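You operate a simulated robot arm through the tools that you are given. There is no shell and no other tool. Be economical: measure what you need, move in short steps, check, and stop when the job is done.

The job below is to be done with a simulated two-armed robot. You get a single attempt, and the scene is never put back.

TASK
Tap the three rings on panel three and mark the dull one.
Fine: light taps with the tap hammer, read the meter; mark with the green crayon; both tools back. Set down upright: tap hammer.

Only the result counts: the job must be done as asked and must still hold three seconds after the hand-in. Knocking over, shifting, dropping, spilling or breaking anything else fails it.

THE ROBOT
Two 6-joint arms with fingered hands on one trunk, hanging from a carriage that runs on a gantry, over the field with the corners [1.503, 0.753], [-0.797, 0.753], [-0.797, -0.527], [1.503, -0.527] (x, y) and turns from -466 to 221 degrees about z. Base frame: it is fixed where the carriage stands at the start and does not move with it; the origin is on the floor, on the carriage's upright axis, x ahead of it, y to its left, z up. Readings come in m, degrees, newtons and seconds.
The left shoulder is at the start at [0.04, 0.152, 1.6], the right one opposite. With the tool pointing down near the work surface each hand reaches from about 0.1 to 0.52 m from the robot's upright axis, wherever it stands, measured 20 degrees to its own side. Places, roughly: blue stir rod [5, 3.25, 1]; filler tube [5, 3.5, 1]; green brush [4.5, 3.5, 1]; lime brush [4.75, 3.5, 1]; panel three [0.2, 0, 0.8]; stand [0.5, 0.2, 0.8]; tap meter [0.2, 0.2, 0.8]. Payload 4 kg a hand.
The TCP of each hand is the grasp point between the finger pads, 0.03 m short of the fingertips. In the tool frame z runs along the fingers and y along their closing line. Largest opening 0.104 m; the body of the gripper starts 0.035 m behind the TCP. The gripper is a hand of 5 fingers: y runs from the thumb to the fingers, the wrist lies at [-0.015, -0.104, -0.178] in the tool frame, and closing takes about 1.5 s.
Orientation is told as [roll, pitch, yaw] about the base's x, y, z axes, in that order, counted from this pose: with the fingers straight down and the wrist toward the robot, the tool's x, y and z point along [0, 1, 0], [1, 0, 0] and [0, 0, -1] of the base frame.

THE INTERFACE
- The arms move only by the tool apply_moves. It takes "left_steps", "right_steps" or both (then of equal length, played together; a hand with none holds still); each is a list of rows, each a list of 3 entries, a list of its own where there are three numbers: the shift along the tool's x, y, z in units of 25 mm (1.0 is 25 mm), then the turn, a rotation vector about the tool's x, y, z in units of 6 degrees (1.0 is 6 degrees), then the gripper command, from -1 (shut) to 1 (fully open), values between in proportion. In form: [[[tx, ty, tz], [ax, ay, az], hand], ...]. A call has 1 to 12 rows; each row shifts and turns the commanded pose from where the row before left it, along the tool's axes as they then stand. A call with a number of a shift or a turn outside -1 to 1 is refused whole. A row lasts 0.2 s, in which the tool goes at most 0.05 m and 8.6 degrees; a call with a longer step from one row to the next is refused whole, and so is a gripper value outside its range. A pose out of reach is approached as far as the arm can. The call stops where the force on the tool passes 40 N (or 10 N more than at its start, if that is more) or the arm is blocked; 0.2 s more then pass. The fingers move at their own pace (about 0.045 m/s each) and stop on an object; they squeeze with about 30 N. The grip force told is the motor's: it shows also when the fingers shut on nothing. Time passes only in rows, and 0.2 s behind the last, so rows that do not move let the fingers close. The reply holds the time, the measured pose of the TCP, the force on the tool along the base axes, the opening and the grip force, in the units named above and with some noise, with the torque about the TCP (base axes, N m) and any sound that the robot's microphone picked up.
- Cameras (640 x 400 px; columns grow to the right, rows downward): "scene" is now at [0.2119, 0.0215, 1.8642]; the picture's right is [0.36, -0.93, 0.00], its down [-0.87, -0.34, -0.36] and it looks along [0.34, 0.13, -0.93] (base axes); focal length 268 px, centre (320, 200). "left" rides on the left gripper at [-0.06, -0.083, -0.12] in its tool frame; the picture's right is [-0.79, -0.29, 0.54], its down [0.56, -0.71, 0.44] and it looks along [0.26, 0.65, 0.72] (tool axes); focal length 234 px, centre (320, 200). "right" rides on the right gripper at [0.06, -0.084, -0.119] in its tool frame; the picture's right is [-0.79, 0.29, -0.54], its down [-0.56, -0.71, 0.44] and it looks along [-0.26, 0.65, 0.72] (tool axes); focal length 234 px, centre (320, 200). There is no depth. A picture from a camera that has moved, and an enlarged one, comes with that camera's place and axes in the base frame and with its lens.
- snapshot(camera): a new picture of that camera. No time passes.
- raise_lower(by): slides the trunk up (or, below 0, down) by that many m; the arms and the scene camera ride with it, the base frame stays. It gives what a move gives, with no picture.
- base_move(legs): drives the robot by 1 to 6 legs, each [ahead, left, turn to the left] in m, m and degrees, along the robot's own axes; the way and the turn of a leg run together, so that a leg with both is an arc; at most 1.5 m and 180 degrees a leg. The arms and the cameras ride along, it lands a little off, and it stops where it bumps. It keeps to its track: a leg is cut to what the track allows. It gives what a move gives.
- hand_shape(shape, hand): the hand has 5 fingers and takes this shape, open, in about a second: jaw (thumb against the fingers, like two jaws); tri (thumb and two fingers); tip (a fingertip pinch); poke (one finger out to press); point (the index stretched); flat (the hand flat); cup (the hand cupped); fist (a fist). The gripper value then closes the fingers along that shape, each until it touches; the sizes above hold for jaw. It gives what a move gives, with no picture.
- aim_head(pan, tilt): turns the head with the scene camera to pan (to the left, within 86 degrees either way) and tilt (down, from -29 to 69), counted from straight ahead of the robot. It gives what a move gives.
- close_up(camera, box): a new picture of the part [left, top, right, bottom] of that camera's present view, enlarged. No time passes.
- job_done(): hands the job in; it is judged then, once.

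Work in short steps. Places have to be worked out from the pictures, the camera data and where the tool is seen: move nearer, look again, correct. Check each grasp and each placing, and mend what went wrong. You have 120 turns and 100 pictures in all, those below and enlarged ones among them. Open the grippers and draw the arms clear of the work before you hand the job in, unless the task says otherwise; then end with one line.

The tools are called after "Request:" as a command line: name --argument value ..., lists and objects as JSON in quotes. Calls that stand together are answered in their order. apply_moves: Moves the arms, as the interface text tells. Its arguments: {"type":"object","properties":{"left_steps":{"type":"array"},"right_steps":{"type":"array"}},"required":[]} The other tools are called the same way: raise_lower (by) slides the trunk up or down; hand_shape (shape, hand) gives the hand a shape; base_move (legs) drives the base; aim_head (pan, tilt) turns the head that bears the scene camera; snapshot (camera) takes a picture; close_up (camera, box) takes an enlarged picture of a part of a camera's view; job_done () hands the job in.

At the start:

```text
t: 0.0
left_position: [0.5492, 0.2931, 1.1539]
left_orientation: [0.0, 0.1, 0.0]
left_contact_force: [-1.0, 0.2, -0.1]
left_wrist_torque: [0.07, -0.01, -0.01]
left_gripper_width: 0.1034
left_finger_force: 0.1
left_shape: jaw
right_position: [0.6367, -0.0999, 1.0007]
right_orientation: [-0.1, 0.0, -0.1]
right_contact_force: [-0.2, 0.7, 0.2]
right_wrist_torque: [-0.04, 0.01, -0.04]
right_gripper_width: 0.1037
right_finger_force: 0.0
right_shape: jaw
trunk travel left (down, up): [-0.773, 0.027]
robot x, y, heading: [0.0007, 0.0012, 0.2]
head pan, tilt: [21.2, 68.8]
```

scene: 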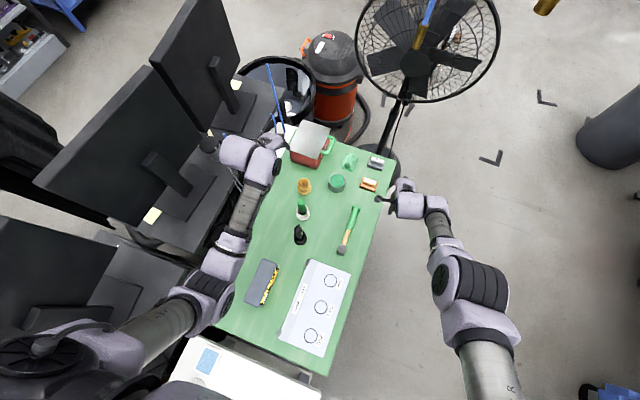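
right: 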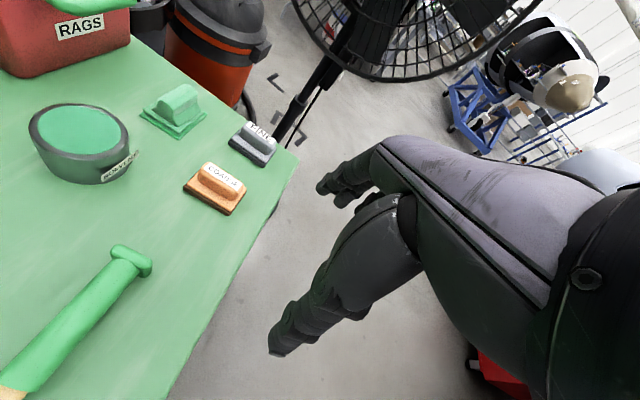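
left: 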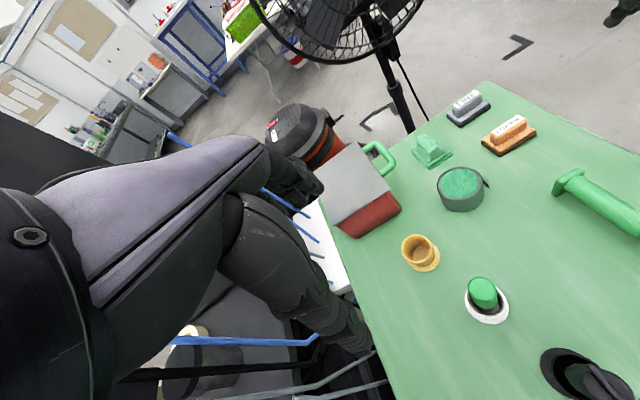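

The scene shows a green bench with the white panel, a meter and several small objects. I'll enlarge the relevant parts to identify tools.

Request:
close_up --camera "scene" --box '[230, 240, 370, 360]'

Request:
close_up --camera "scene" --box '[270, 120, 410, 260]'

```text
3.33 times, centred on (300, 300) of scene
camera zoom: at [0.2119, 0.0215, 1.8642], right [0.36, -0.93, 0.0], down [-0.87, -0.34, -0.36], along [0.34, 0.13, -0.93], focal length 892 px, centre (387, -133)
```

zoom: 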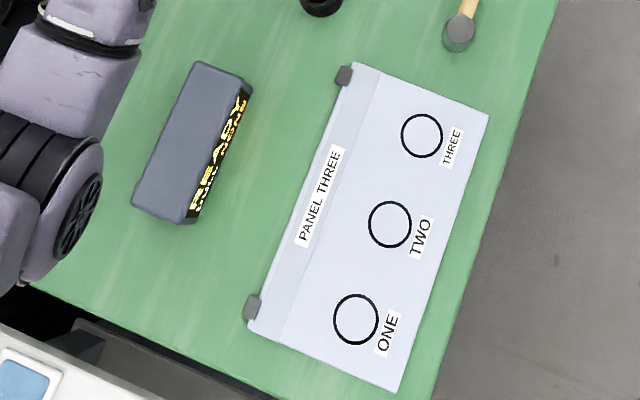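

```text
2.86 times, centred on (340, 190) of scene
camera zoom: at [0.2119, 0.0215, 1.8642], right [0.36, -0.93, 0.0], down [-0.87, -0.34, -0.36], along [0.34, 0.13, -0.93], focal length 764 px, centre (263, 229)
```

zoom: 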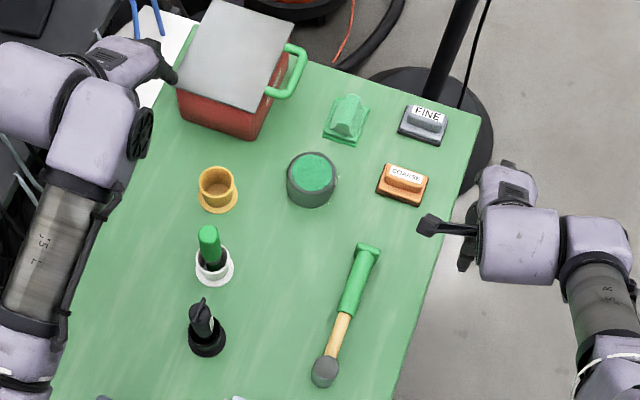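

I'll look closer at the stand tools and the hammer with wrist cameras.

Request:
close_up --camera "left" --box '[380, 220, 640, 400]'

Request:
close_up --camera "scene" --box '[330, 200, 370, 260]'

Request:
close_up --camera "scene" --box '[285, 170, 325, 250]'

Request:
close_up --camera "right" --box '[0, 60, 300, 400]'

```text
2.22 times, centred on (510, 310) of left
camera zoom: at [0.466, 0.2332, 1.2747], right [-0.29, -0.79, -0.54], down [-0.71, 0.56, -0.44], along [0.65, 0.26, -0.72], focal length 520 px, centre (-102, -44)
```

zoom: 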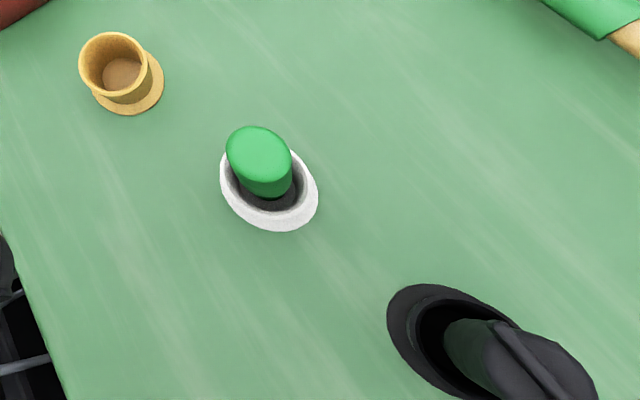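

```text
6.67 times, centred on (350, 230) of scene
camera zoom: at [0.2119, 0.0215, 1.8642], right [0.36, -0.93, 0.0], down [-0.87, -0.34, -0.36], along [0.34, 0.13, -0.93], focal length 1783 px, centre (120, 0)
```

zoom: 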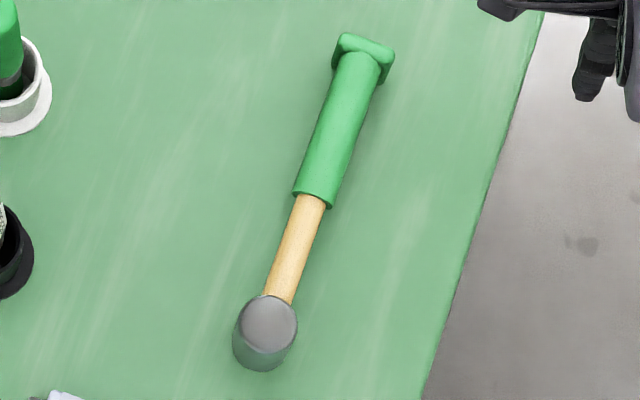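

```text
5.00 times, centred on (305, 210) of scene
camera zoom: at [0.2119, 0.0215, 1.8642], right [0.36, -0.93, 0.0], down [-0.87, -0.34, -0.36], along [0.34, 0.13, -0.93], focal length 1337 px, centre (395, 150)
```

zoom: 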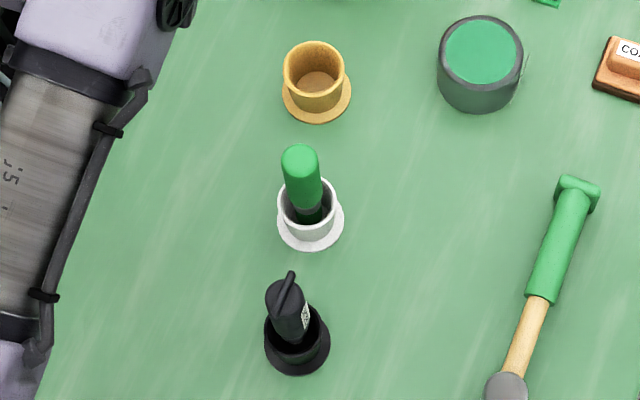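

```text
1.18 times, centred on (150, 230) of right
camera zoom: at [0.5535, -0.0402, 1.1204], right [0.29, -0.79, 0.54], down [-0.71, -0.56, -0.44], along [0.65, -0.26, -0.72], focal length 276 px, centre (520, 165)
```

zoom: 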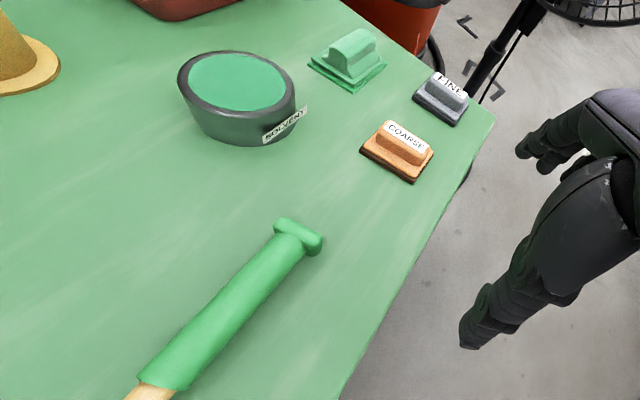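

The hammer lies level along x (head near (0.43,0.01), face down), the white stand near (0.52,0.22) holds a green stick. I retract the right hand 0.1 m and begin yawing it so it closes across the handle.

Request:
apply_moves --right_steps '[[[0, -1, 0], [0, 0, 0], 1], [[0, -1, 0], [0, 0, 0], 1], [[0, -1, 0], [0, 0, 0], 1], [[0, -1, 0], [0, 0, 0], 1], [[0, 0, 0], [0, 0, -1], 1], [[0, 0, 0], [0, 0, -1], 1], [[0, 0, 0], [0, 0, -1], 1], [[0, 0, 0], [0, 0, -1], 1], [[0, 0, 0], [0, 0, -1], 1], [[0, 0, 0], [0, 0, -1], 1], [[0, 0, 0], [0, 0, -1], 1], [[0, 0, 0], [0, 0, -1], 1]]'

```text
t: 2.6
left_position: [0.5499, 0.2939, 1.1543]
left_orientation: [0.0, 0.0, 0.1]
left_contact_force: [-0.3, -0.7, 0.2]
left_wrist_torque: [-0.01, 0.01, 0.0]
left_gripper_width: 0.1036
left_finger_force: 0.2
left_shape: jaw
right_position: [0.5785, -0.0568, 0.9501]
right_orientation: [-1.9, -0.3, 10.0]
right_contact_force: [-0.3, -0.2, 0.0]
right_wrist_torque: [-0.01, 0.02, 0.01]
right_gripper_width: 0.1036
right_finger_force: 0.0
right_shape: jaw
right hand out of reach, approached as far as the arm can: row 1, 2, 3, 4, 5, 6, 7, 8, 9, 10, 11, 12
trunk travel left (down, up): [-0.773, 0.027]
robot x, y, heading: [-0.0027, -0.0024, 0.2]
head pan, tilt: [21.2, 68.8]
```

Right hand was limited oddly; I look at the arm configuration.

Request:
snapshot --camera "scene"

Request:
snapshot --camera "right"

```text
90 pictures are left
camera scene: at [0.2119, 0.0215, 1.8642], right [0.36, -0.93, 0.0], down [-0.87, -0.34, -0.36], along [0.34, 0.13, -0.93], focal length 268 px, centre (320, 200)
```

scene: 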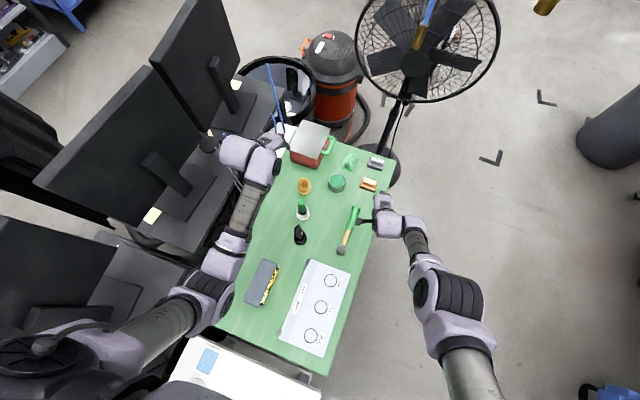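

```text
89 pictures are left
camera right: at [0.4845, -0.0091, 1.0682], right [0.41, -0.71, 0.57], down [-0.59, -0.69, -0.42], along [0.69, -0.16, -0.7], focal length 234 px, centre (320, 200)
```

right: 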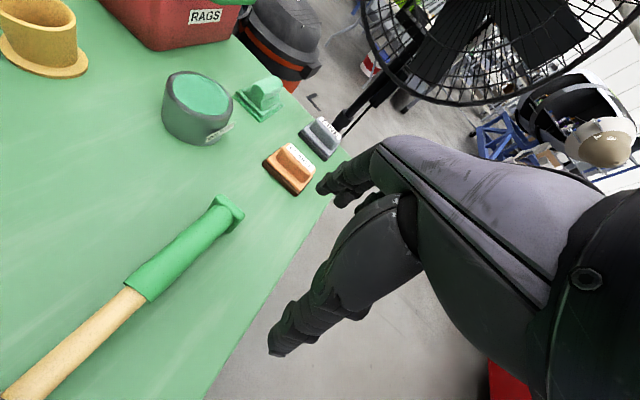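

Test whether small moves work from here: a small up shift and yaw.

Request:
apply_moves --right_steps '[[[0, 0, 0], [0, 0, -0.5], 1], [[0, 0, 0], [0, 0, -0.5], 1], [[0, 0, 0], [0, 0, 0], 1], [[0, 0, 0], [0, 0, 0], 1]]'

```text
t: 3.6
left_position: [0.5492, 0.2933, 1.1539]
left_orientation: [0.0, 0.0, 0.1]
left_contact_force: [-0.2, 0.0, -0.3]
left_wrist_torque: [-0.02, 0.0, 0.01]
left_gripper_width: 0.1036
left_finger_force: 0.1
left_shape: jaw
right_position: [0.5785, -0.0567, 0.951]
right_orientation: [-1.9, -0.4, 9.9]
right_contact_force: [-0.6, -1.0, -0.3]
right_wrist_torque: [-0.03, -0.02, 0.0]
right_gripper_width: 0.1037
right_finger_force: 0.1
right_shape: jaw
right hand out of reach, approached as far as the arm can: row 1, 2
trunk travel left (down, up): [-0.773, 0.027]
robot x, y, heading: [-0.002, -0.0034, -0.3]
head pan, tilt: [21.2, 68.8]
```

Probe which directions are reachable: first outward (−y), then back (−x), then down.

Request:
apply_moves --right_steps '[[[-1, 0, 0], [0, 0, 0], 1], [[-1, 0, 0], [0, 0, 0], 1], [[-1, 0, 0], [0, 0, 0], 1], [[-1, 0, 0], [0, 0, 0], 1], [[0, -0.8, 0], [0, 0, 0], 1], [[0, -0.8, 0], [0, 0, 0], 1], [[0, 0, 0], [0, 0, -1], 1], [[0, 0, 0], [0, 0, -1], 1], [[0, 0, 0], [0, 0, 0], 1]]'

```text
t: 5.6
left_position: [0.5496, 0.2929, 1.1547]
left_orientation: [0.0, 0.2, 0.1]
left_contact_force: [-0.1, 0.7, -0.4]
left_wrist_torque: [0.04, -0.03, -0.02]
left_gripper_width: 0.1039
left_finger_force: 0.0
left_shape: jaw
right_position: [0.5573, -0.1034, 0.9203]
right_orientation: [-3.8, -1.1, 8.1]
right_contact_force: [-0.6, 0.5, 0.6]
right_wrist_torque: [0.02, 0.03, -0.02]
right_gripper_width: 0.1039
right_finger_force: 0.0
right_shape: jaw
right hand out of reach, approached as far as the arm can: row 1, 2, 3, 4, 5, 6, 7, 8
trunk travel left (down, up): [-0.773, 0.027]
robot x, y, heading: [-0.0016, -0.0024, 0.0]
head pan, tilt: [21.2, 68.8]
```

The elbow seems folded to its limit when the hand is high and near; I raise the trunk fully, then yaw again at this lower height.

Request:
raise_lower --by 0.027

Request:
apply_moves --right_steps '[[[0, 0, 0.8], [0, 0, 0], 1], [[0, 0, 0], [0, 0, -1], 1], [[0, 0, 0], [0, 0, -1], 1], [[0, 0, 0], [0, 0, -1], 1], [[0, 0, 0], [0, 0, 0], 1]]'

```text
t: 6.3
left_position: [0.5485, 0.2938, 1.1802]
left_orientation: [-0.1, -0.1, 0.1]
left_contact_force: [-0.1, -0.5, 0.4]
left_wrist_torque: [0.0, -0.01, 0.0]
left_gripper_width: 0.1037
left_finger_force: 0.0
left_shape: jaw
right_position: [0.559, -0.1031, 0.9476]
right_orientation: [-3.9, -1.0, 8.1]
right_contact_force: [0.1, -0.6, -0.4]
right_wrist_torque: [0.0, -0.02, 0.04]
right_gripper_width: 0.1038
right_finger_force: 0.0
right_shape: jaw
trunk travel left (down, up): [-0.8, 0.0]
robot x, y, heading: [-0.0008, -0.0006, 0.0]
head pan, tilt: [21.2, 68.8]
```

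```text
t: 7.5
left_position: [0.5491, 0.2924, 1.1805]
left_orientation: [0.0, 0.0, 0.1]
left_contact_force: [0.2, -0.3, -0.7]
left_wrist_torque: [0.02, 0.02, -0.01]
left_gripper_width: 0.1038
left_finger_force: 0.0
left_shape: jaw
right_position: [0.5493, -0.1048, 0.9404]
right_orientation: [-3.9, -1.1, 8.1]
right_contact_force: [0.8, 0.3, 0.1]
right_wrist_torque: [0.01, 0.01, -0.03]
right_gripper_width: 0.1038
right_finger_force: 0.1
right_shape: jaw
right hand out of reach, approached as far as the arm can: row 1, 2, 3, 4
trunk travel left (down, up): [-0.8, 0.0]
robot x, y, heading: [-0.0018, -0.0014, -0.1]
head pan, tilt: [21.2, 68.8]
```

Yaw positive is blocked; test negative yaw.

Request:
apply_moves --right_steps '[[[0, 0, 0], [0, 0, 1], 1], [[0, 0, 0], [0, 0, 1], 1], [[0, 0, 0], [0, 0, 1], 1], [[0, 0, 0], [0, 0, 1], 1], [[0, 0, 0], [0, 0, 0], 1]]'

Request:
apply_moves --right_steps '[[[0, 0, 1], [0, 0, 0], 1], [[0, 0, 1], [0, 0, 0], 1], [[0, 0, 0], [0, 0, 0], 1]]'

```text
t: 8.7
left_position: [0.55, 0.2936, 1.1809]
left_orientation: [0.1, 0.0, 0.1]
left_contact_force: [0.5, 0.1, 0.6]
left_wrist_torque: [0.04, -0.02, 0.0]
left_gripper_width: 0.1041
left_finger_force: 0.0
left_shape: jaw
right_position: [0.549, -0.1048, 0.9402]
right_orientation: [-3.2, -2.6, -15.9]
right_contact_force: [-0.3, 0.3, -1.0]
right_wrist_torque: [-0.01, -0.02, 0.02]
right_gripper_width: 0.1037
right_finger_force: 0.0
right_shape: jaw
trunk travel left (down, up): [-0.8, 0.0]
robot x, y, heading: [0.0017, 0.0007, 0.3]
head pan, tilt: [21.2, 68.8]
```

```text
t: 9.5
left_position: [0.5497, 0.2924, 1.1802]
left_orientation: [0.0, 0.0, 0.1]
left_contact_force: [-0.4, 0.3, 0.3]
left_wrist_torque: [0.03, 0.01, 0.01]
left_gripper_width: 0.1036
left_finger_force: 0.1
left_shape: jaw
right_position: [0.5461, -0.1052, 0.9366]
right_orientation: [-3.0, -2.6, -15.9]
right_contact_force: [-0.6, 0.3, 0.5]
right_wrist_torque: [0.01, 0.02, -0.02]
right_gripper_width: 0.1038
right_finger_force: 0.0
right_shape: jaw
right hand out of reach, approached as far as the arm can: row 1, 2
trunk travel left (down, up): [-0.8, 0.0]
robot x, y, heading: [-0.0024, 0.0, 0.1]
head pan, tilt: [21.2, 68.8]
```

Negative yaw is free but down is blocked here. Probe up, then backward at that height.

Request:
apply_moves --right_steps '[[[0, 0, -1], [0, 0, 0], 1], [[0, 0, -1], [0, 0, 0], 1], [[0, 0, -1], [0, 0, 0], 1], [[0, 0, -1], [0, 0, 0], 1]]'

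Request:
apply_moves --right_steps '[[[0, -1, 0], [0, 0, 0], 1], [[0, -1, 0], [0, 0, 0], 1], [[0, -1, 0], [0, 0, 0], 1], [[0, -1, 0], [0, 0, 0], 1]]'

```text
t: 10.5
left_position: [0.5492, 0.2937, 1.1804]
left_orientation: [0.0, 0.0, 0.2]
left_contact_force: [-0.3, 0.4, -0.2]
left_wrist_torque: [0.03, 0.01, -0.01]
left_gripper_width: 0.1036
left_finger_force: 0.0
left_shape: jaw
right_position: [0.5859, -0.0837, 0.9896]
right_orientation: [-3.3, -2.6, -15.9]
right_contact_force: [0.0, -0.1, 0.0]
right_wrist_torque: [0.02, 0.01, -0.01]
right_gripper_width: 0.1034
right_finger_force: 0.1
right_shape: jaw
right hand out of reach, approached as far as the arm can: row 1, 2, 3, 4
trunk travel left (down, up): [-0.8, 0.0]
robot x, y, heading: [0.0013, 0.003, 0.0]
head pan, tilt: [21.2, 68.8]
```

```text
t: 11.5
left_position: [0.5482, 0.2938, 1.1807]
left_orientation: [-0.1, 0.0, 0.1]
left_contact_force: [-0.4, -0.1, 0.0]
left_wrist_torque: [-0.01, -0.01, 0.0]
left_gripper_width: 0.1038
left_finger_force: 0.1
left_shape: jaw
right_position: [0.5174, -0.0427, 0.9481]
right_orientation: [-3.2, -2.6, -15.8]
right_contact_force: [0.4, -0.7, -0.9]
right_wrist_torque: [-0.03, 0.02, -0.01]
right_gripper_width: 0.1039
right_finger_force: 0.0
right_shape: jaw
right hand out of reach, approached as far as the arm can: row 1, 2, 3, 4
trunk travel left (down, up): [-0.8, 0.0]
robot x, y, heading: [-0.0003, -0.0017, 0.1]
head pan, tilt: [21.2, 68.8]
```

The wrist seems to stay on a fixed-radius shell about the shoulder. I look at the right arm to see how it is bent.

Request:
aim_head --pan -35 --tilt 60

Request:
snapshot --camera "scene"

```text
t: 12.8
left_position: [0.5495, 0.2939, 1.1807]
left_orientation: [-0.1, 0.0, 0.0]
left_contact_force: [-0.1, 0.7, 1.6]
left_wrist_torque: [0.01, 0.01, 0.01]
left_gripper_width: 0.1039
left_finger_force: 0.1
left_shape: jaw
right_position: [0.5191, -0.0419, 0.9485]
right_orientation: [-3.2, -2.5, -15.9]
right_contact_force: [-0.2, 1.0, -0.1]
right_wrist_torque: [0.01, 0.01, -0.02]
right_gripper_width: 0.1037
right_finger_force: 0.1
right_shape: jaw
trunk travel left (down, up): [-0.8, 0.0]
robot x, y, heading: [0.0001, -0.0012, 0.0]
head pan, tilt: [-35.0, 60.0]
```

```text
88 pictures are left
camera scene: at [0.2144, -0.037, 1.9006], right [-0.57, -0.82, 0.0], down [-0.71, 0.5, -0.5], along [0.41, -0.29, -0.87], focal length 268 px, centre (320, 200)
```

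scene: 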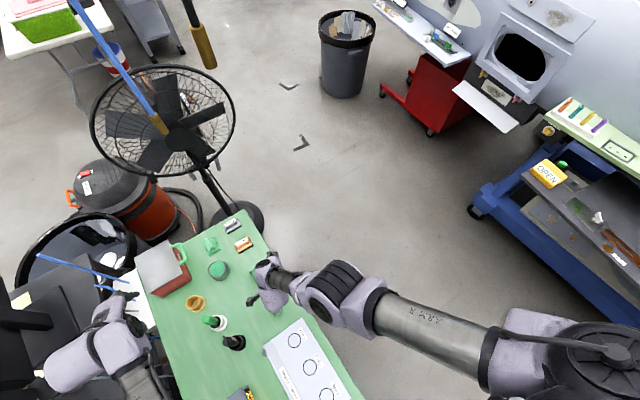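

The arm looks near straight, so it is singular at full stretch. I pull the hand radially toward the shoulder (up, back, outward) to bend the elbow.

Request:
apply_moves --right_steps '[[[-0.44, -0.6, -0.94], [0, 0, 0], 1], [[-0.44, -0.6, -0.94], [0, 0, 0], 1], [[-0.44, -0.6, -0.94], [0, 0, 0], 1], [[-0.44, -0.6, -0.94], [0, 0, 0], 1], [[-0.44, -0.6, -0.94], [0, 0, 0], 1], [[-0.44, -0.6, -0.94], [0, 0, 0], 1]]'

```text
t: 14.2
left_position: [0.5486, 0.2937, 1.1801]
left_orientation: [-0.1, 0.0, 0.1]
left_contact_force: [0.4, 0.0, 0.1]
left_wrist_torque: [0.02, -0.04, -0.02]
left_gripper_width: 0.1037
left_finger_force: 0.1
left_shape: jaw
right_position: [0.5168, -0.0199, 0.9486]
right_orientation: [-3.6, -2.9, -16.8]
right_contact_force: [-0.5, -0.2, 0.4]
right_wrist_torque: [-0.04, -0.02, 0.02]
right_gripper_width: 0.1041
right_finger_force: 0.1
right_shape: jaw
right hand out of reach, approached as far as the arm can: row 1, 2, 3, 4, 5, 6
trunk travel left (down, up): [-0.8, 0.0]
robot x, y, heading: [-0.0008, 0.0007, -0.1]
head pan, tilt: [-35.0, 60.0]
```

Inward is refused, so it may be the folded limit instead. Try outward (forward and down).

Request:
apply_moves --right_steps '[[[0.3, 0.6, 0.6], [0, 0, 0], 1], [[0.3, 0.6, 0.6], [0, 0, 0], 1], [[0.3, 0.6, 0.6], [0, 0, 0], 1]]'

```text
t: 15.0
left_position: [0.5497, 0.2931, 1.1801]
left_orientation: [-0.1, 0.0, 0.1]
left_contact_force: [-1.0, -0.1, -0.5]
left_wrist_torque: [0.03, -0.01, -0.05]
left_gripper_width: 0.1038
left_finger_force: 0.1
left_shape: jaw
right_position: [0.5226, -0.0247, 0.9486]
right_orientation: [-3.3, -2.5, -15.8]
right_contact_force: [0.4, -0.5, 0.8]
right_wrist_torque: [0.02, 0.03, -0.02]
right_gripper_width: 0.104
right_finger_force: 0.1
right_shape: jaw
right hand out of reach, approached as far as the arm can: row 1, 2, 3
trunk travel left (down, up): [-0.8, 0.0]
robot x, y, heading: [-0.0027, 0.002, -0.0]
head pan, tilt: [-35.0, 60.0]
```

The right arm is confined; I check the left arm: descend a bit and yaw toward −90.

Request:
apply_moves --left_steps '[[[0, -1, 0], [0, 0, 0], 1], [[0, -1, 0], [0, 0, 0], 1], [[0, 0, 1], [0, 0, 0], 1], [[0, 0, 1], [0, 0, 0], 1], [[0, 0, 0], [0, 0, 1], 1], [[0, 0, 0], [0, 0, 1], 1], [[0, 0, 0], [0, 0, 1], 1], [[0, 0, 0], [0, 0, 1], 1], [[0, 0, 0], [0, 0, 0], 1]]'

Request:
apply_moves --right_steps '[[[0, 0, 0], [1, 0, 0], 1], [[0, 0, 0], [1, 0, 0], 1], [[0, 0, 0], [-1, 0, 0], 1], [[0, 0, 0], [-1, 0, 0], 1], [[0, 0, 0], [-1, 0, 0], 1], [[0, 0, 0], [0, 1, 0], 1], [[0, 0, 0], [0, 1, 0], 1], [[0, 0, 0], [0, -1, 0], 1], [[0, 0, 0], [0, -1, 0], 1], [[0, 0, 0], [0, -1, 0], 1], [[0, 0, 0], [0, 0, 0], 1]]'

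```text
t: 17.0
left_position: [0.4994, 0.2937, 1.1321]
left_orientation: [-0.1, 0.0, -24.0]
left_contact_force: [0.2, 0.8, 0.1]
left_wrist_torque: [-0.03, -0.01, 0.0]
left_gripper_width: 0.1038
left_finger_force: 0.0
left_shape: jaw
right_position: [0.5243, -0.0243, 0.9487]
right_orientation: [-3.2, -2.6, -15.9]
right_contact_force: [1.2, 0.0, -0.5]
right_wrist_torque: [-0.02, 0.02, 0.0]
right_gripper_width: 0.1041
right_finger_force: 0.2
right_shape: jaw
trunk travel left (down, up): [-0.8, 0.0]
robot x, y, heading: [0.0, -0.0009, -0.0]
head pan, tilt: [-35.0, 60.0]
```

```text
t: 19.4
left_position: [0.5003, 0.2933, 1.1308]
left_orientation: [0.0, 0.0, -23.9]
left_contact_force: [0.1, 0.9, 0.4]
left_wrist_torque: [0.0, 0.01, 0.0]
left_gripper_width: 0.1039
left_finger_force: 0.1
left_shape: jaw
right_position: [0.5165, -0.0337, 0.9625]
right_orientation: [-9.2, -8.6, -15.5]
right_contact_force: [0.9, 0.4, -0.3]
right_wrist_torque: [-0.01, -0.01, 0.0]
right_gripper_width: 0.1038
right_finger_force: 0.1
right_shape: jaw
right hand out of reach, approached as far as the arm can: row 2, 6, 7, 9, 10
trunk travel left (down, up): [-0.8, 0.0]
robot x, y, heading: [0.0013, -0.0015, -0.3]
head pan, tilt: [-35.0, 60.0]
```

The left arm is free. Check whether the right has come loose after the tilts: small pull back/up.

Request:
apply_moves --right_steps '[[[-0.3, -0.5, -0.7], [0, 0, 0], 1], [[-0.3, -0.5, -0.7], [0, 0, 0], 1], [[-0.3, -0.5, -0.7], [0, 0, 0], 1], [[-0.3, -0.5, -0.7], [0, 0, 0], 1]]'

```text
t: 20.6
left_position: [0.498, 0.2925, 1.131]
left_orientation: [-0.1, 0.0, -23.9]
left_contact_force: [-0.3, 0.2, 0.9]
left_wrist_torque: [-0.01, -0.05, 0.03]
left_gripper_width: 0.1038
left_finger_force: 0.1
left_shape: jaw
right_position: [0.5027, -0.0474, 0.9552]
right_orientation: [-10.9, -9.1, -16.7]
right_contact_force: [-0.7, 0.3, 0.0]
right_wrist_torque: [0.05, -0.01, -0.01]
right_gripper_width: 0.1038
right_finger_force: 0.0
right_shape: jaw
right hand out of reach, approached as far as the arm can: row 1, 2, 3, 4
trunk travel left (down, up): [-0.8, 0.0]
robot x, y, heading: [-0.0022, -0.0001, 0.2]
head pan, tilt: [-35.0, 60.0]
stopped in row 4 (right hand): the arm was blocked; the commanded pose is now the measured one
```

The right arm's elbow appears stuck, so I'll do the job with the left arm alone. First swing the right arm about its shoulder, out to the right and clear of the bench.

Request:
apply_moves --right_steps '[[[-0.86, 0.46, 0], [0, 0, 0.5], 1], [[-0.86, 0.46, 0], [0, 0, 0.5], 1], [[-0.86, 0.46, 0], [0, 0, 0.5], 1], [[-0.86, 0.46, 0], [0, 0, 0.5], 1], [[-0.86, 0.46, 0], [0, 0, 0.5], 1], [[-0.86, 0.46, 0], [0, 0, 0.5], 1], [[-0.86, 0.46, 0], [0, 0, 0.5], 1], [[-0.86, 0.46, 0], [0, 0, 0.5], 1], [[-0.86, 0.46, 0], [0, 0, 0.5], 1], [[-0.86, 0.46, 0], [0, 0, 0.5], 1], [[-0.86, 0.46, 0], [0, 0, 0.5], 1], [[-0.86, 0.46, 0], [0, 0, 0.5], 1]]'

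```text
t: 23.2
left_position: [0.4993, 0.2923, 1.1309]
left_orientation: [-0.1, 0.0, -23.9]
left_contact_force: [0.4, 0.5, 0.4]
left_wrist_torque: [-0.01, 0.01, 0.02]
left_gripper_width: 0.1036
left_finger_force: 0.1
left_shape: jaw
right_position: [0.52, -0.3065, 0.9484]
right_orientation: [-3.6, -13.6, -53.1]
right_contact_force: [-0.8, 0.1, 0.4]
right_wrist_torque: [-0.01, -0.01, 0.01]
right_gripper_width: 0.104
right_finger_force: 0.1
right_shape: jaw
right hand out of reach, approached as far as the arm can: row 1, 2, 3, 4, 5, 6, 7, 8, 9, 10, 11, 12
trunk travel left (down, up): [-0.8, 0.0]
robot x, y, heading: [-0.0019, -0.0001, -0.1]
head pan, tilt: [-35.0, 60.0]
```

Right hand is clear of the bench. Now bring the left hand over the hammer line while yawing to −90°.

Request:
apply_moves --left_steps '[[[-0.91, 0.41, 0], [0, 0, 1], 1], [[-0.87, 0.5, 0], [0, 0, 1], 1], [[-0.81, 0.59, 0], [0, 0, 1], 1], [[-0.74, 0.67, 0], [0, 0, 1], 1], [[-0.67, 0.74, 0], [0, 0, 1], 1], [[-0.59, 0.81, 0], [0, 0, 1], 1], [[-0.5, 0.87, 0], [0, 0, 1], 1], [[-0.41, 0.91, 0], [0, 0, 1], 1], [[-0.31, 0.95, 0], [0, 0, 1], 1], [[-0.21, 0.98, 0], [0, 0, 1], 1], [[-0.1, 0.99, 0], [0, 0, 1], 1]]'

Request:
aim_head --pan 10 --tilt 65

Request:
snapshot --camera "left"

Request:
snapshot --camera "scene"

```text
t: 25.8
left_position: [0.5063, 0.0575, 1.1228]
left_orientation: [0.3, 3.3, -88.6]
left_contact_force: [-1.1, 0.8, -0.3]
left_wrist_torque: [0.02, 0.03, 0.03]
left_gripper_width: 0.1039
left_finger_force: 0.0
left_shape: jaw
right_position: [0.5191, -0.3064, 0.9475]
right_orientation: [-3.7, -13.5, -53.0]
right_contact_force: [0.8, -1.2, 0.2]
right_wrist_torque: [0.03, 0.0, -0.02]
right_gripper_width: 0.1039
right_finger_force: 0.1
right_shape: jaw
trunk travel left (down, up): [-0.8, 0.0]
robot x, y, heading: [0.0017, -0.0009, -0.2]
head pan, tilt: [-35.0, 60.0]
stopped in row 11 (left hand): the arm was blocked; the commanded pose is now the measured one
```

```text
t: 26.9
left_position: [0.5052, 0.0576, 1.1223]
left_orientation: [0.2, 3.3, -88.7]
left_contact_force: [0.3, 0.0, -1.0]
left_wrist_torque: [0.01, 0.0, 0.0]
left_gripper_width: 0.1041
left_finger_force: 0.0
left_shape: jaw
right_position: [0.5197, -0.3056, 0.9483]
right_orientation: [-3.6, -13.5, -53.0]
right_contact_force: [0.3, 0.0, 0.0]
right_wrist_torque: [-0.02, -0.02, -0.02]
right_gripper_width: 0.104
right_finger_force: 0.0
right_shape: jaw
trunk travel left (down, up): [-0.8, 0.0]
robot x, y, heading: [0.0004, -0.0006, 0.0]
head pan, tilt: [10.0, 65.0]
```

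```text
87 pictures are left
camera left: at [0.443, 0.1332, 1.2474], right [-0.79, 0.3, -0.53], down [0.54, 0.74, -0.39], along [0.27, -0.6, -0.75], focal length 234 px, centre (320, 200)
```

left: 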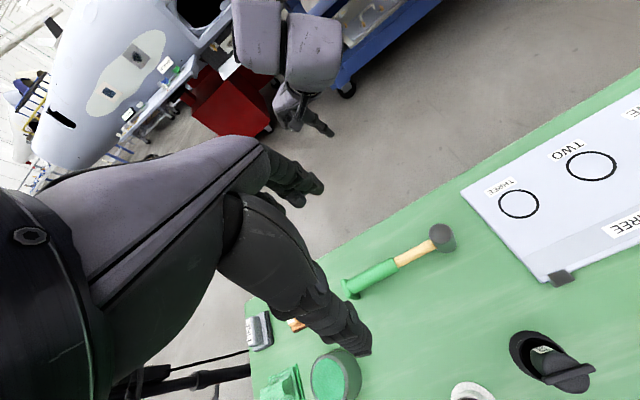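

```text
86 pictures are left
camera scene: at [0.2193, 0.0117, 1.895], right [0.17, -0.98, 0.0], down [-0.89, -0.16, -0.42], along [0.42, 0.07, -0.91], focal length 268 px, centre (320, 200)
```

scene: 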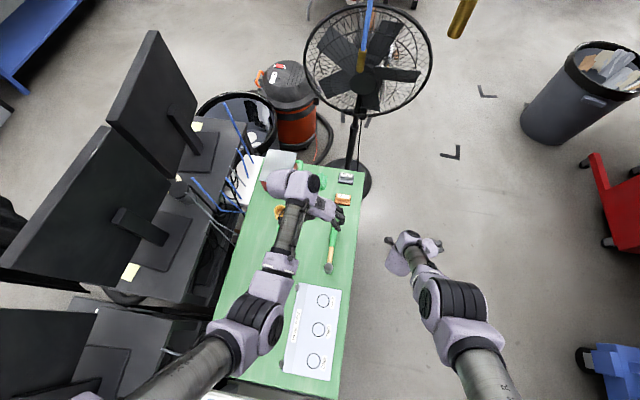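

The wrist picture puts the hammer head at about (0.422,0.013), green grip x 0.51–0.60 at y≈0.008. I lower toward it, centering over (0.53, 0.01).

Request:
apply_moves --left_steps '[[[0, 0, 1], [0, 0, 0], 1], [[0, 0, 1], [0, 0, 0], 1], [[0, 0.5, 1], [0, 0, 0], 1], [[0.5, 0.5, 1], [0, 0, 0], 1], [[0.5, 0.5, 1], [0, 0.28, 0], 1], [[0, 0.5, 1], [0, 0.28, 0], 1], [[0, 0, 0.4], [0, 0, 0.2], 1]]'

Request:
snapshot --camera "left"

```text
t: 28.5
left_position: [0.5037, 0.0423, 0.9878]
left_orientation: [3.4, 3.2, -89.9]
left_contact_force: [0.6, -0.4, 0.1]
left_wrist_torque: [0.03, -0.03, 0.02]
left_gripper_width: 0.1039
left_finger_force: 0.0
left_shape: jaw
left hand out of reach, approached as far as the arm can: row 5, 6, 7
right_position: [0.5196, -0.3064, 0.9482]
right_orientation: [-3.6, -13.4, -53.0]
right_contact_force: [0.7, 0.4, 0.1]
right_wrist_torque: [0.0, -0.02, 0.01]
right_gripper_width: 0.1039
right_finger_force: 0.0
right_shape: jaw
trunk travel left (down, up): [-0.8, 0.0]
robot x, y, heading: [-0.0011, 0.0028, -0.1]
head pan, tilt: [10.0, 65.0]
```

```text
85 pictures are left
camera left: at [0.4371, 0.1193, 1.1087], right [-0.76, 0.32, -0.57], down [0.58, 0.73, -0.36], along [0.3, -0.61, -0.74], focal length 234 px, centre (320, 200)
```

left: 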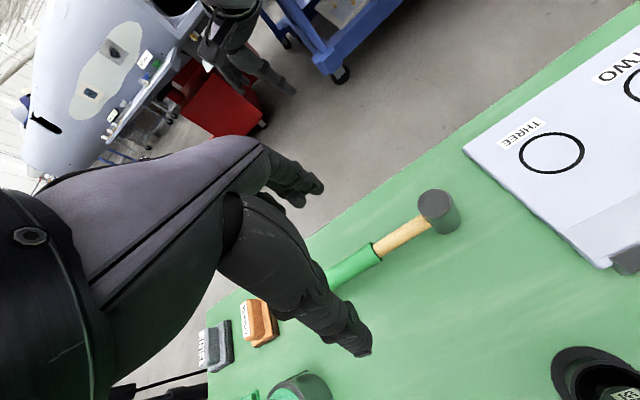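

The limit radius shows the arm is at full stretch (wrist ~0.645 m from shoulder). I back off up/rearward immediately, to then bring the base closer and lower.

Request:
apply_moves --left_steps '[[[-0.5, 0, -0.5], [0, 0, 0], 1], [[-0.5, 0, -0.5], [0, 0, 0], 1], [[-0.5, 0, -1], [0, 0, 0], 1], [[-0.5, 0, -1], [0, 0, 0], 1]]'

```text
t: 29.5
left_position: [0.5126, 0.025, 1.0026]
left_orientation: [3.2, 3.2, -89.8]
left_contact_force: [0.1, -0.6, -0.2]
left_wrist_torque: [0.0, -0.01, 0.0]
left_gripper_width: 0.1039
left_finger_force: 0.0
left_shape: jaw
left hand out of reach, approached as far as the arm can: row 1, 2, 3, 4
right_position: [0.5201, -0.3067, 0.9485]
right_orientation: [-3.5, -13.7, -52.9]
right_contact_force: [0.3, -0.1, 0.0]
right_wrist_torque: [0.01, 0.0, 0.02]
right_gripper_width: 0.1042
right_finger_force: 0.0
right_shape: jaw
trunk travel left (down, up): [-0.8, 0.0]
robot x, y, heading: [0.0022, -0.0002, 0.0]
head pan, tilt: [10.0, 65.0]
```

Try unlocking by moving tangentially upward-forward (the direction the elbow flexes), then straight up.

Request:
apply_moves --left_steps '[[[0.5, 0, -1], [0, 0, 0], 1], [[0.5, 0, -1], [0, 0, 0], 1], [[0.5, 0, -1], [0, 0, 0], 1], [[0.3, 0, -1], [0, 0, 0], 1], [[0, 0, -1], [0, 0, 0], 1], [[0, 0, -1], [0, 0, 0], 1], [[0, 0, -1], [0, 0, 0], 1], [[0, 0, -1], [0, 0, 0], 1]]'

```text
t: 31.3
left_position: [0.6156, 0.0003, 1.1615]
left_orientation: [3.3, 3.2, -89.9]
left_contact_force: [0.5, 0.9, -0.5]
left_wrist_torque: [-0.01, -0.04, 0.0]
left_gripper_width: 0.1038
left_finger_force: 0.0
left_shape: jaw
left hand out of reach, approached as far as the arm can: row 1, 2, 3, 4, 5, 6, 7, 8
right_position: [0.5192, -0.3067, 0.9482]
right_orientation: [-3.6, -13.5, -53.1]
right_contact_force: [-0.6, 1.3, -0.2]
right_wrist_torque: [0.0, -0.01, 0.0]
right_gripper_width: 0.1039
right_finger_force: 0.1
right_shape: jaw
trunk travel left (down, up): [-0.8, 0.0]
robot x, y, heading: [0.0003, 0.0006, -0.1]
head pan, tilt: [10.0, 65.0]
```

Still on the shell. Try the other tangential direction (down-back), then pull straight inward.

Request:
apply_moves --left_steps '[[[-1, 0, 0.5], [0, 0, 0], 1], [[-1, 0, 0.5], [0, 0, 0], 1], [[-1, 0, 0.5], [0, 0, 0], 1], [[-1, 0, 0], [0, 0, 0], 1], [[-1, 0, -0.3], [0, 0, 0], 1]]'

```text
t: 32.5
left_position: [0.5634, -0.0169, 1.0795]
left_orientation: [3.2, 3.2, -89.8]
left_contact_force: [0.3, -0.9, 0.1]
left_wrist_torque: [-0.04, 0.01, 0.02]
left_gripper_width: 0.1037
left_finger_force: 0.1
left_shape: jaw
left hand out of reach, approached as far as the arm can: row 1, 2, 3, 4, 5
right_position: [0.5183, -0.305, 0.9482]
right_orientation: [-3.6, -13.5, -52.9]
right_contact_force: [0.5, -0.1, -0.2]
right_wrist_torque: [-0.02, 0.03, 0.01]
right_gripper_width: 0.1038
right_finger_force: 0.2
right_shape: jaw
trunk travel left (down, up): [-0.8, 0.0]
robot x, y, heading: [-0.0015, 0.0004, -0.0]
head pan, tilt: [10.0, 65.0]
```

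Try unlocking by yawing back (this draws the wrist toward the shoulder).

Request:
apply_moves --left_steps '[[[0, 0, 0], [0, 0, -1], 1], [[0, 0, 0], [0, 0, -1], 1], [[0, 0, 0], [0, 0, -1], 1], [[0, 0, 0], [0, 0, -1], 1], [[0, 0, 0], [0, 0, -1], 1], [[0, 0, 0], [0, 0, -1], 1], [[0, 0, 0], [0, 0, 0], 1]]'

```text
t: 34.1
left_position: [0.5976, -0.027, 1.0518]
left_orientation: [4.5, 0.6, -53.9]
left_contact_force: [0.1, -1.3, -0.2]
left_wrist_torque: [-0.02, 0.0, 0.0]
left_gripper_width: 0.1038
left_finger_force: 0.0
left_shape: jaw
left hand out of reach, approached as far as the arm can: row 1, 2, 3, 4, 5, 6
right_position: [0.5193, -0.3059, 0.9488]
right_orientation: [-3.6, -13.5, -53.0]
right_contact_force: [0.6, 0.2, 0.5]
right_wrist_torque: [-0.01, 0.0, -0.02]
right_gripper_width: 0.1041
right_finger_force: 0.1
right_shape: jaw
trunk travel left (down, up): [-0.8, 0.0]
robot x, y, heading: [-0.0016, 0.0012, -0.2]
head pan, tilt: [10.0, 65.0]
```

I check the left arm's actual posture in the scene view.

Request:
aim_head --pan 30 --tilt 55

Request:
snapshot --camera "scene"

```text
t: 34.9
left_position: [0.5978, -0.0276, 1.0538]
left_orientation: [4.6, 0.5, -53.9]
left_contact_force: [-0.3, -0.1, -0.1]
left_wrist_torque: [-0.02, -0.01, -0.02]
left_gripper_width: 0.1037
left_finger_force: 0.1
left_shape: jaw
right_position: [0.5191, -0.3063, 0.9473]
right_orientation: [-3.6, -13.6, -52.9]
right_contact_force: [-0.3, 0.1, -0.9]
right_wrist_torque: [-0.02, 0.02, -0.02]
right_gripper_width: 0.1038
right_finger_force: 0.0
right_shape: jaw
trunk travel left (down, up): [-0.8, 0.0]
robot x, y, heading: [-0.0009, 0.0023, 0.1]
head pan, tilt: [30.0, 55.0]
```

```text
84 pictures are left
camera scene: at [0.222, 0.0372, 1.9066], right [0.5, -0.87, 0.0], down [-0.71, -0.41, -0.57], along [0.5, 0.29, -0.82], focal length 268 px, centre (320, 200)
```

scene: 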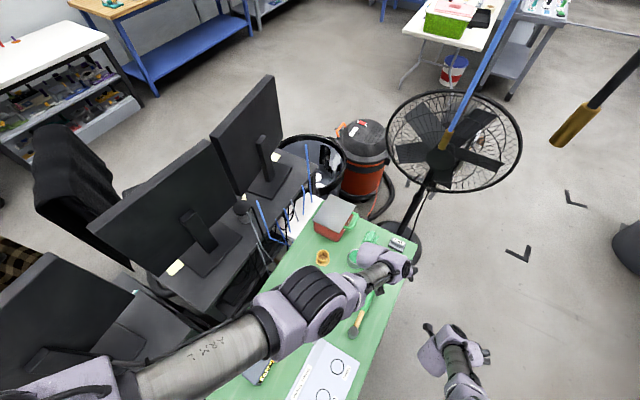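

The arm is dead straight. I try very small inward steps so the elbow can begin bending.

Request:
apply_moves --left_steps '[[[-0.05, -0.06, -0.06], [0, 0, 0], 1], [[-0.05, -0.06, -0.06], [0, 0, 0], 1], [[-0.05, -0.06, -0.06], [0, 0, 0], 1], [[-0.05, -0.06, -0.06], [0, 0, 0], 1], [[-0.1, -0.12, -0.12], [0, 0, 0], 1], [[-0.1, -0.12, -0.12], [0, 0, 0], 1], [[-0.1, -0.12, -0.12], [0, 0, 0], 1], [[-0.1, -0.12, -0.12], [0, 0, 0], 1]]'

```text
t: 36.7
left_position: [0.5984, -0.0289, 1.0536]
left_orientation: [4.6, 0.6, -53.9]
left_contact_force: [-0.1, -0.9, -0.2]
left_wrist_torque: [0.0, 0.01, 0.02]
left_gripper_width: 0.104
left_finger_force: 0.1
left_shape: jaw
left hand out of reach, approached as far as the arm can: row 2, 4, 5, 6, 7, 8
right_position: [0.5191, -0.3055, 0.9483]
right_orientation: [-3.6, -13.6, -52.9]
right_contact_force: [0.0, 0.0, -0.6]
right_wrist_torque: [0.02, -0.01, -0.01]
right_gripper_width: 0.1039
right_finger_force: 0.2
right_shape: jaw
trunk travel left (down, up): [-0.8, 0.0]
robot x, y, heading: [0.0001, -0.0001, 0.0]
head pan, tilt: [30.0, 55.0]
```

At a straight arm only a pitch of the tool can start the elbow bending. I combine pitching (fingers forward) in the arm's plane with an inward pull.

Request:
apply_moves --left_steps '[[[-0.3, -0.35, -0.36], [-0.73, 0.68, 0], 1], [[-0.3, -0.35, -0.36], [-0.73, 0.68, 0], 1], [[-0.3, -0.35, -0.36], [-0.73, 0.68, 0], 1], [[-0.3, -0.35, -0.36], [-0.73, 0.68, 0], 1]]'

```text
t: 37.7
left_position: [0.5999, -0.0374, 1.0291]
left_orientation: [21.1, -15.9, -57.7]
left_contact_force: [0.1, 0.5, 0.1]
left_wrist_torque: [0.04, 0.01, 0.01]
left_gripper_width: 0.1039
left_finger_force: 0.1
left_shape: jaw
left hand out of reach, approached as far as the arm can: row 1, 2, 3, 4
right_position: [0.5197, -0.3059, 0.9484]
right_orientation: [-3.6, -13.4, -53.1]
right_contact_force: [-0.3, -0.5, 1.2]
right_wrist_torque: [0.0, 0.03, -0.01]
right_gripper_width: 0.1038
right_finger_force: 0.1
right_shape: jaw
trunk travel left (down, up): [-0.8, 0.0]
robot x, y, heading: [-0.003, 0.0018, 0.1]
head pan, tilt: [30.0, 55.0]
```

Not released; now the opposite pitch with a stronger inward pull.

Request:
apply_moves --left_steps '[[[-0.3, -0.35, -0.36], [0.73, -0.68, 0], 1], [[-0.3, -0.35, -0.36], [0.73, -0.68, 0], 1], [[-0.3, -0.35, -0.36], [0.73, -0.68, 0], 1], [[-0.3, -0.35, -0.36], [0.73, -0.68, 0], 1], [[-0.3, -0.35, -0.36], [0.73, -0.68, 0], 1], [[-0.3, -0.35, -0.36], [0.73, -0.68, 0], 1], [[-0.3, -0.35, -0.36], [0, 0, 0], 1]]'

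```text
t: 39.3
left_position: [0.5548, -0.0341, 1.0391]
left_orientation: [-3.6, 9.4, -54.0]
left_contact_force: [0.0, -0.3, 0.1]
left_wrist_torque: [0.01, 0.0, -0.05]
left_gripper_width: 0.1039
left_finger_force: 0.0
left_shape: jaw
left hand out of reach, approached as far as the arm can: row 1, 2, 3, 4, 5, 7
right_position: [0.5198, -0.3046, 0.9483]
right_orientation: [-3.7, -13.6, -53.0]
right_contact_force: [-0.1, -0.7, -0.4]
right_wrist_torque: [-0.01, -0.02, 0.0]
right_gripper_width: 0.1041
right_finger_force: 0.1
right_shape: jaw
trunk travel left (down, up): [-0.8, 0.0]
robot x, y, heading: [0.0016, -0.0002, -0.1]
head pan, tilt: [30.0, 55.0]
```

Row 6 was fully reached, a sign of bending. Continue the same pitching with inward pull.

Request:
apply_moves --left_steps '[[[-0.2, -0.2, -0.2], [0.73, -0.68, 0], 1], [[-0.2, -0.2, -0.2], [0.73, -0.68, 0], 1], [[-0.2, -0.2, -0.2], [0.73, -0.68, 0], 1], [[-0.4, -0.4, -0.4], [0.73, -0.68, 0], 1], [[-0.6, -0.6, -0.6], [0, 0, 0], 1], [[-0.6, -0.6, -0.6], [0, 0, 0], 1]]'

```text
t: 40.9
left_position: [0.5244, 0.0214, 1.1409]
left_orientation: [-18.2, 27.0, -54.8]
left_contact_force: [0.2, -0.4, -0.3]
left_wrist_torque: [0.0, -0.03, -0.04]
left_gripper_width: 0.104
left_finger_force: 0.1
left_shape: jaw
left hand out of reach, approached as far as the arm can: row 1, 2, 3, 6
right_position: [0.5212, -0.3049, 0.9487]
right_orientation: [-3.7, -13.5, -53.0]
right_contact_force: [0.1, 0.3, 0.3]
right_wrist_torque: [-0.03, -0.02, 0.0]
right_gripper_width: 0.104
right_finger_force: 0.0
right_shape: jaw
trunk travel left (down, up): [-0.8, 0.0]
robot x, y, heading: [-0.0004, -0.0009, -0.1]
head pan, tilt: [30.0, 55.0]
stopped in row 6 (left hand): the arm was blocked; the commanded pose is now the measured one
```

It came loose (z rose 0.1). Continue pulling in with moderate steps.

Request:
apply_moves --left_steps '[[[-0.4, -0.4, -0.4], [0, 0, 0], 1], [[-0.4, -0.4, -0.4], [0, 0, 0], 1], [[-0.4, -0.4, -0.4], [0, 0, 0], 1], [[0, 0, 0], [0, 0, 0], 1]]'

```text
t: 42.1
left_position: [0.5294, 0.0596, 1.1916]
left_orientation: [-14.9, 27.8, -51.7]
left_contact_force: [-1.1, 0.0, 0.0]
left_wrist_torque: [0.0, 0.0, -0.01]
left_gripper_width: 0.1037
left_finger_force: 0.0
left_shape: jaw
left hand out of reach, approached as far as the arm can: row 3
right_position: [0.52, -0.3057, 0.9477]
right_orientation: [-3.6, -13.5, -53.0]
right_contact_force: [-0.3, 0.2, 0.2]
right_wrist_torque: [0.02, -0.02, -0.01]
right_gripper_width: 0.104
right_finger_force: 0.1
right_shape: jaw
trunk travel left (down, up): [-0.8, 0.0]
robot x, y, heading: [0.0008, 0.0017, 0.3]
head pan, tilt: [30.0, 55.0]
stopped in row 4 (left hand): the arm was blocked; the commanded pose is now the measured one
```

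See what the arm looks like now.

Request:
snapshot --camera "scene"

```text
83 pictures are left
camera scene: at [0.222, 0.0375, 1.9067], right [0.5, -0.87, 0.0], down [-0.71, -0.41, -0.57], along [0.5, 0.29, -0.82], focal length 268 px, centre (320, 200)
```

scene: 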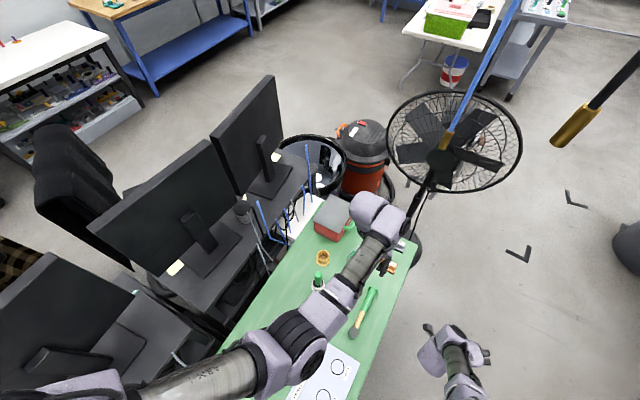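

The elbow is bent now. Level the hand again (pitch back) while staying high.

Request:
apply_moves --left_steps '[[[0, 0, 0], [-0.7, 0.65, 0], 1], [[0, 0, 0], [-0.7, 0.65, 0], 1], [[0, 0, 0], [-0.7, 0.65, 0], 1], [[0, 0, 0], [-0.7, 0.65, 0], 1], [[0, 0, 0], [0, 0, 0], 1]]'

```text
t: 43.2
left_position: [0.5993, 0.1158, 1.2607]
left_orientation: [11.1, 8.5, -46.0]
left_contact_force: [0.2, 0.9, 0.6]
left_wrist_torque: [0.0, -0.02, 0.01]
left_gripper_width: 0.1041
left_finger_force: 0.1
left_shape: jaw
left hand out of reach, approached as far as the arm can: row 4
right_position: [0.5199, -0.3057, 0.9481]
right_orientation: [-3.6, -13.5, -52.9]
right_contact_force: [0.7, 0.3, 0.1]
right_wrist_torque: [0.0, 0.02, 0.0]
right_gripper_width: 0.1038
right_finger_force: 0.1
right_shape: jaw
trunk travel left (down, up): [-0.8, 0.0]
robot x, y, heading: [-0.001, -0.0013, 0.2]
head pan, tilt: [30.0, 55.0]
stopped in row 5 (left hand): the arm was blocked; the commanded pose is now the measured one
```

Let me hold and see if it settles, then level gently.

Request:
apply_moves --left_steps '[[[0, 0, 0], [0, 0, 0], 1], [[0, 0, 0], [0, 0, 0], 1], [[-0.3, -0.2, 0], [0, 0, 0], 1], [[-0.3, -0.2, 0], [0, 0, 0], 1]]'

```text
t: 44.4
left_position: [0.5967, 0.1311, 1.2768]
left_orientation: [13.7, 8.2, -44.8]
left_contact_force: [0.5, 0.1, -0.2]
left_wrist_torque: [-0.01, -0.02, 0.01]
left_gripper_width: 0.1038
left_finger_force: 0.1
left_shape: jaw
right_position: [0.5194, -0.3056, 0.9473]
right_orientation: [-3.5, -13.5, -53.0]
right_contact_force: [0.1, 0.1, 0.1]
right_wrist_torque: [-0.03, 0.01, 0.0]
right_gripper_width: 0.1042
right_finger_force: 0.1
right_shape: jaw
trunk travel left (down, up): [-0.8, 0.0]
robot x, y, heading: [-0.0022, 0.0015, 0.1]
head pan, tilt: [30.0, 55.0]
stopped in row 4 (left hand): the arm was blocked; the commanded pose is now the measured one
```

The arm wants to go up/left. I follow it toward its known free start posture (+y, yaw back to 0).

Request:
apply_moves --left_steps '[[[0.6, -0.6, 0], [0, 0, -1], 1], [[0.6, -0.6, 0], [0, 0, -1], 1], [[0.7, -0.5, 0], [0, 0, -1], 1], [[0.7, -0.4, 0], [0, 0, -1], 1]]'

Request:
snapshot --camera "scene"

```text
t: 45.4
left_position: [0.5894, 0.209, 1.2964]
left_orientation: [15.3, 2.1, -21.6]
left_contact_force: [0.1, -1.1, -1.1]
left_wrist_torque: [-0.06, 0.01, -0.02]
left_gripper_width: 0.104
left_finger_force: 0.0
left_shape: jaw
right_position: [0.5197, -0.3055, 0.948]
right_orientation: [-3.6, -13.5, -53.1]
right_contact_force: [-0.8, 0.6, 1.1]
right_wrist_torque: [0.0, 0.01, 0.04]
right_gripper_width: 0.104
right_finger_force: 0.1
right_shape: jaw
trunk travel left (down, up): [-0.8, 0.0]
robot x, y, heading: [-0.0022, -0.0031, -0.2]
head pan, tilt: [30.0, 55.0]
```

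```text
82 pictures are left
camera scene: at [0.222, 0.0374, 1.9066], right [0.5, -0.87, 0.0], down [-0.71, -0.41, -0.57], along [0.5, 0.29, -0.82], focal length 268 px, centre (320, 200)
```

scene: 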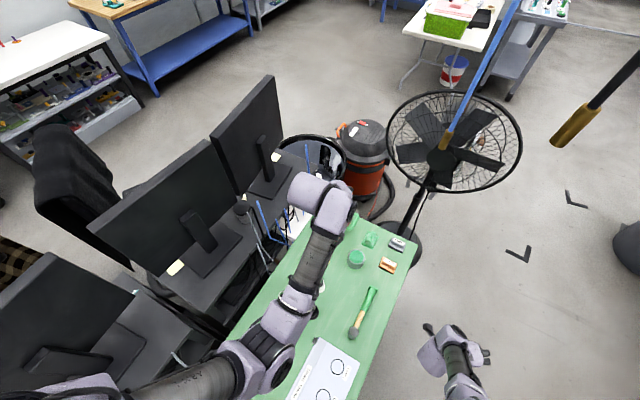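

Left arm moves freely again near its start posture. I'll level it and at the same time free the right elbow with the same pitch trick.

Request:
apply_moves --left_steps '[[[0, 0, 0], [-0.31, -0.78, 0], 1], [[0, 0, 0], [-0.31, -0.78, 0], 1], [[0, 0, 0], [-0.31, -0.78, 0], 1], [[0, 0, 0], [0, 0, -0.5], 1], [[0, 0, 0], [0, 0, -0.5], 1], [[0, 0, 0], [0, 0, -0.5], 1], [[0, 0, 0], [0, 0, -0.5], 1], [[0, 0, 0], [0, 0, -0.5], 1], [[0, 0, 0], [0, 0, -0.5], 1], [[0, 0, 0], [0, 0, -0.5], 1]]' --right_steps '[[[-0.2, -0.2, -0.3], [0.73, -0.69, 0], 1], [[-0.2, -0.2, -0.3], [0.73, -0.69, 0], 1], [[-0.2, -0.2, -0.3], [0.73, -0.69, 0], 1], [[-0.2, -0.2, -0.3], [0.73, -0.69, 0], 1], [[-0.2, -0.2, -0.3], [0.73, -0.69, 0], 1], [[-0.2, -0.2, -0.3], [0.73, -0.69, 0], 1], [[-0.2, -0.2, -0.3], [0.73, -0.69, 0], 1], [[-0.2, -0.2, -0.3], [0.73, -0.69, 0], 1], [[-0.3, -0.3, -0.4], [0, 0, 0], 1], [[-0.3, -0.3, -0.4], [0, 0, 0], 1]]'

```text
t: 47.6
left_position: [0.5916, 0.208, 1.2971]
left_orientation: [-0.1, -3.7, -1.4]
left_contact_force: [0.4, 0.0, -0.6]
left_wrist_torque: [0.0, 0.01, 0.03]
left_gripper_width: 0.1038
left_finger_force: 0.0
left_shape: jaw
right_position: [0.4708, -0.2757, 1.0491]
right_orientation: [-38.4, 18.8, -65.3]
right_contact_force: [-0.5, 0.0, 0.3]
right_wrist_torque: [-0.02, 0.01, 0.0]
right_gripper_width: 0.104
right_finger_force: 0.0
right_shape: jaw
right hand out of reach, approached as far as the arm can: row 1, 2, 6, 7, 8
trunk travel left (down, up): [-0.8, 0.0]
robot x, y, heading: [0.0031, 0.0013, -0.1]
head pan, tilt: [30.0, 55.0]
```

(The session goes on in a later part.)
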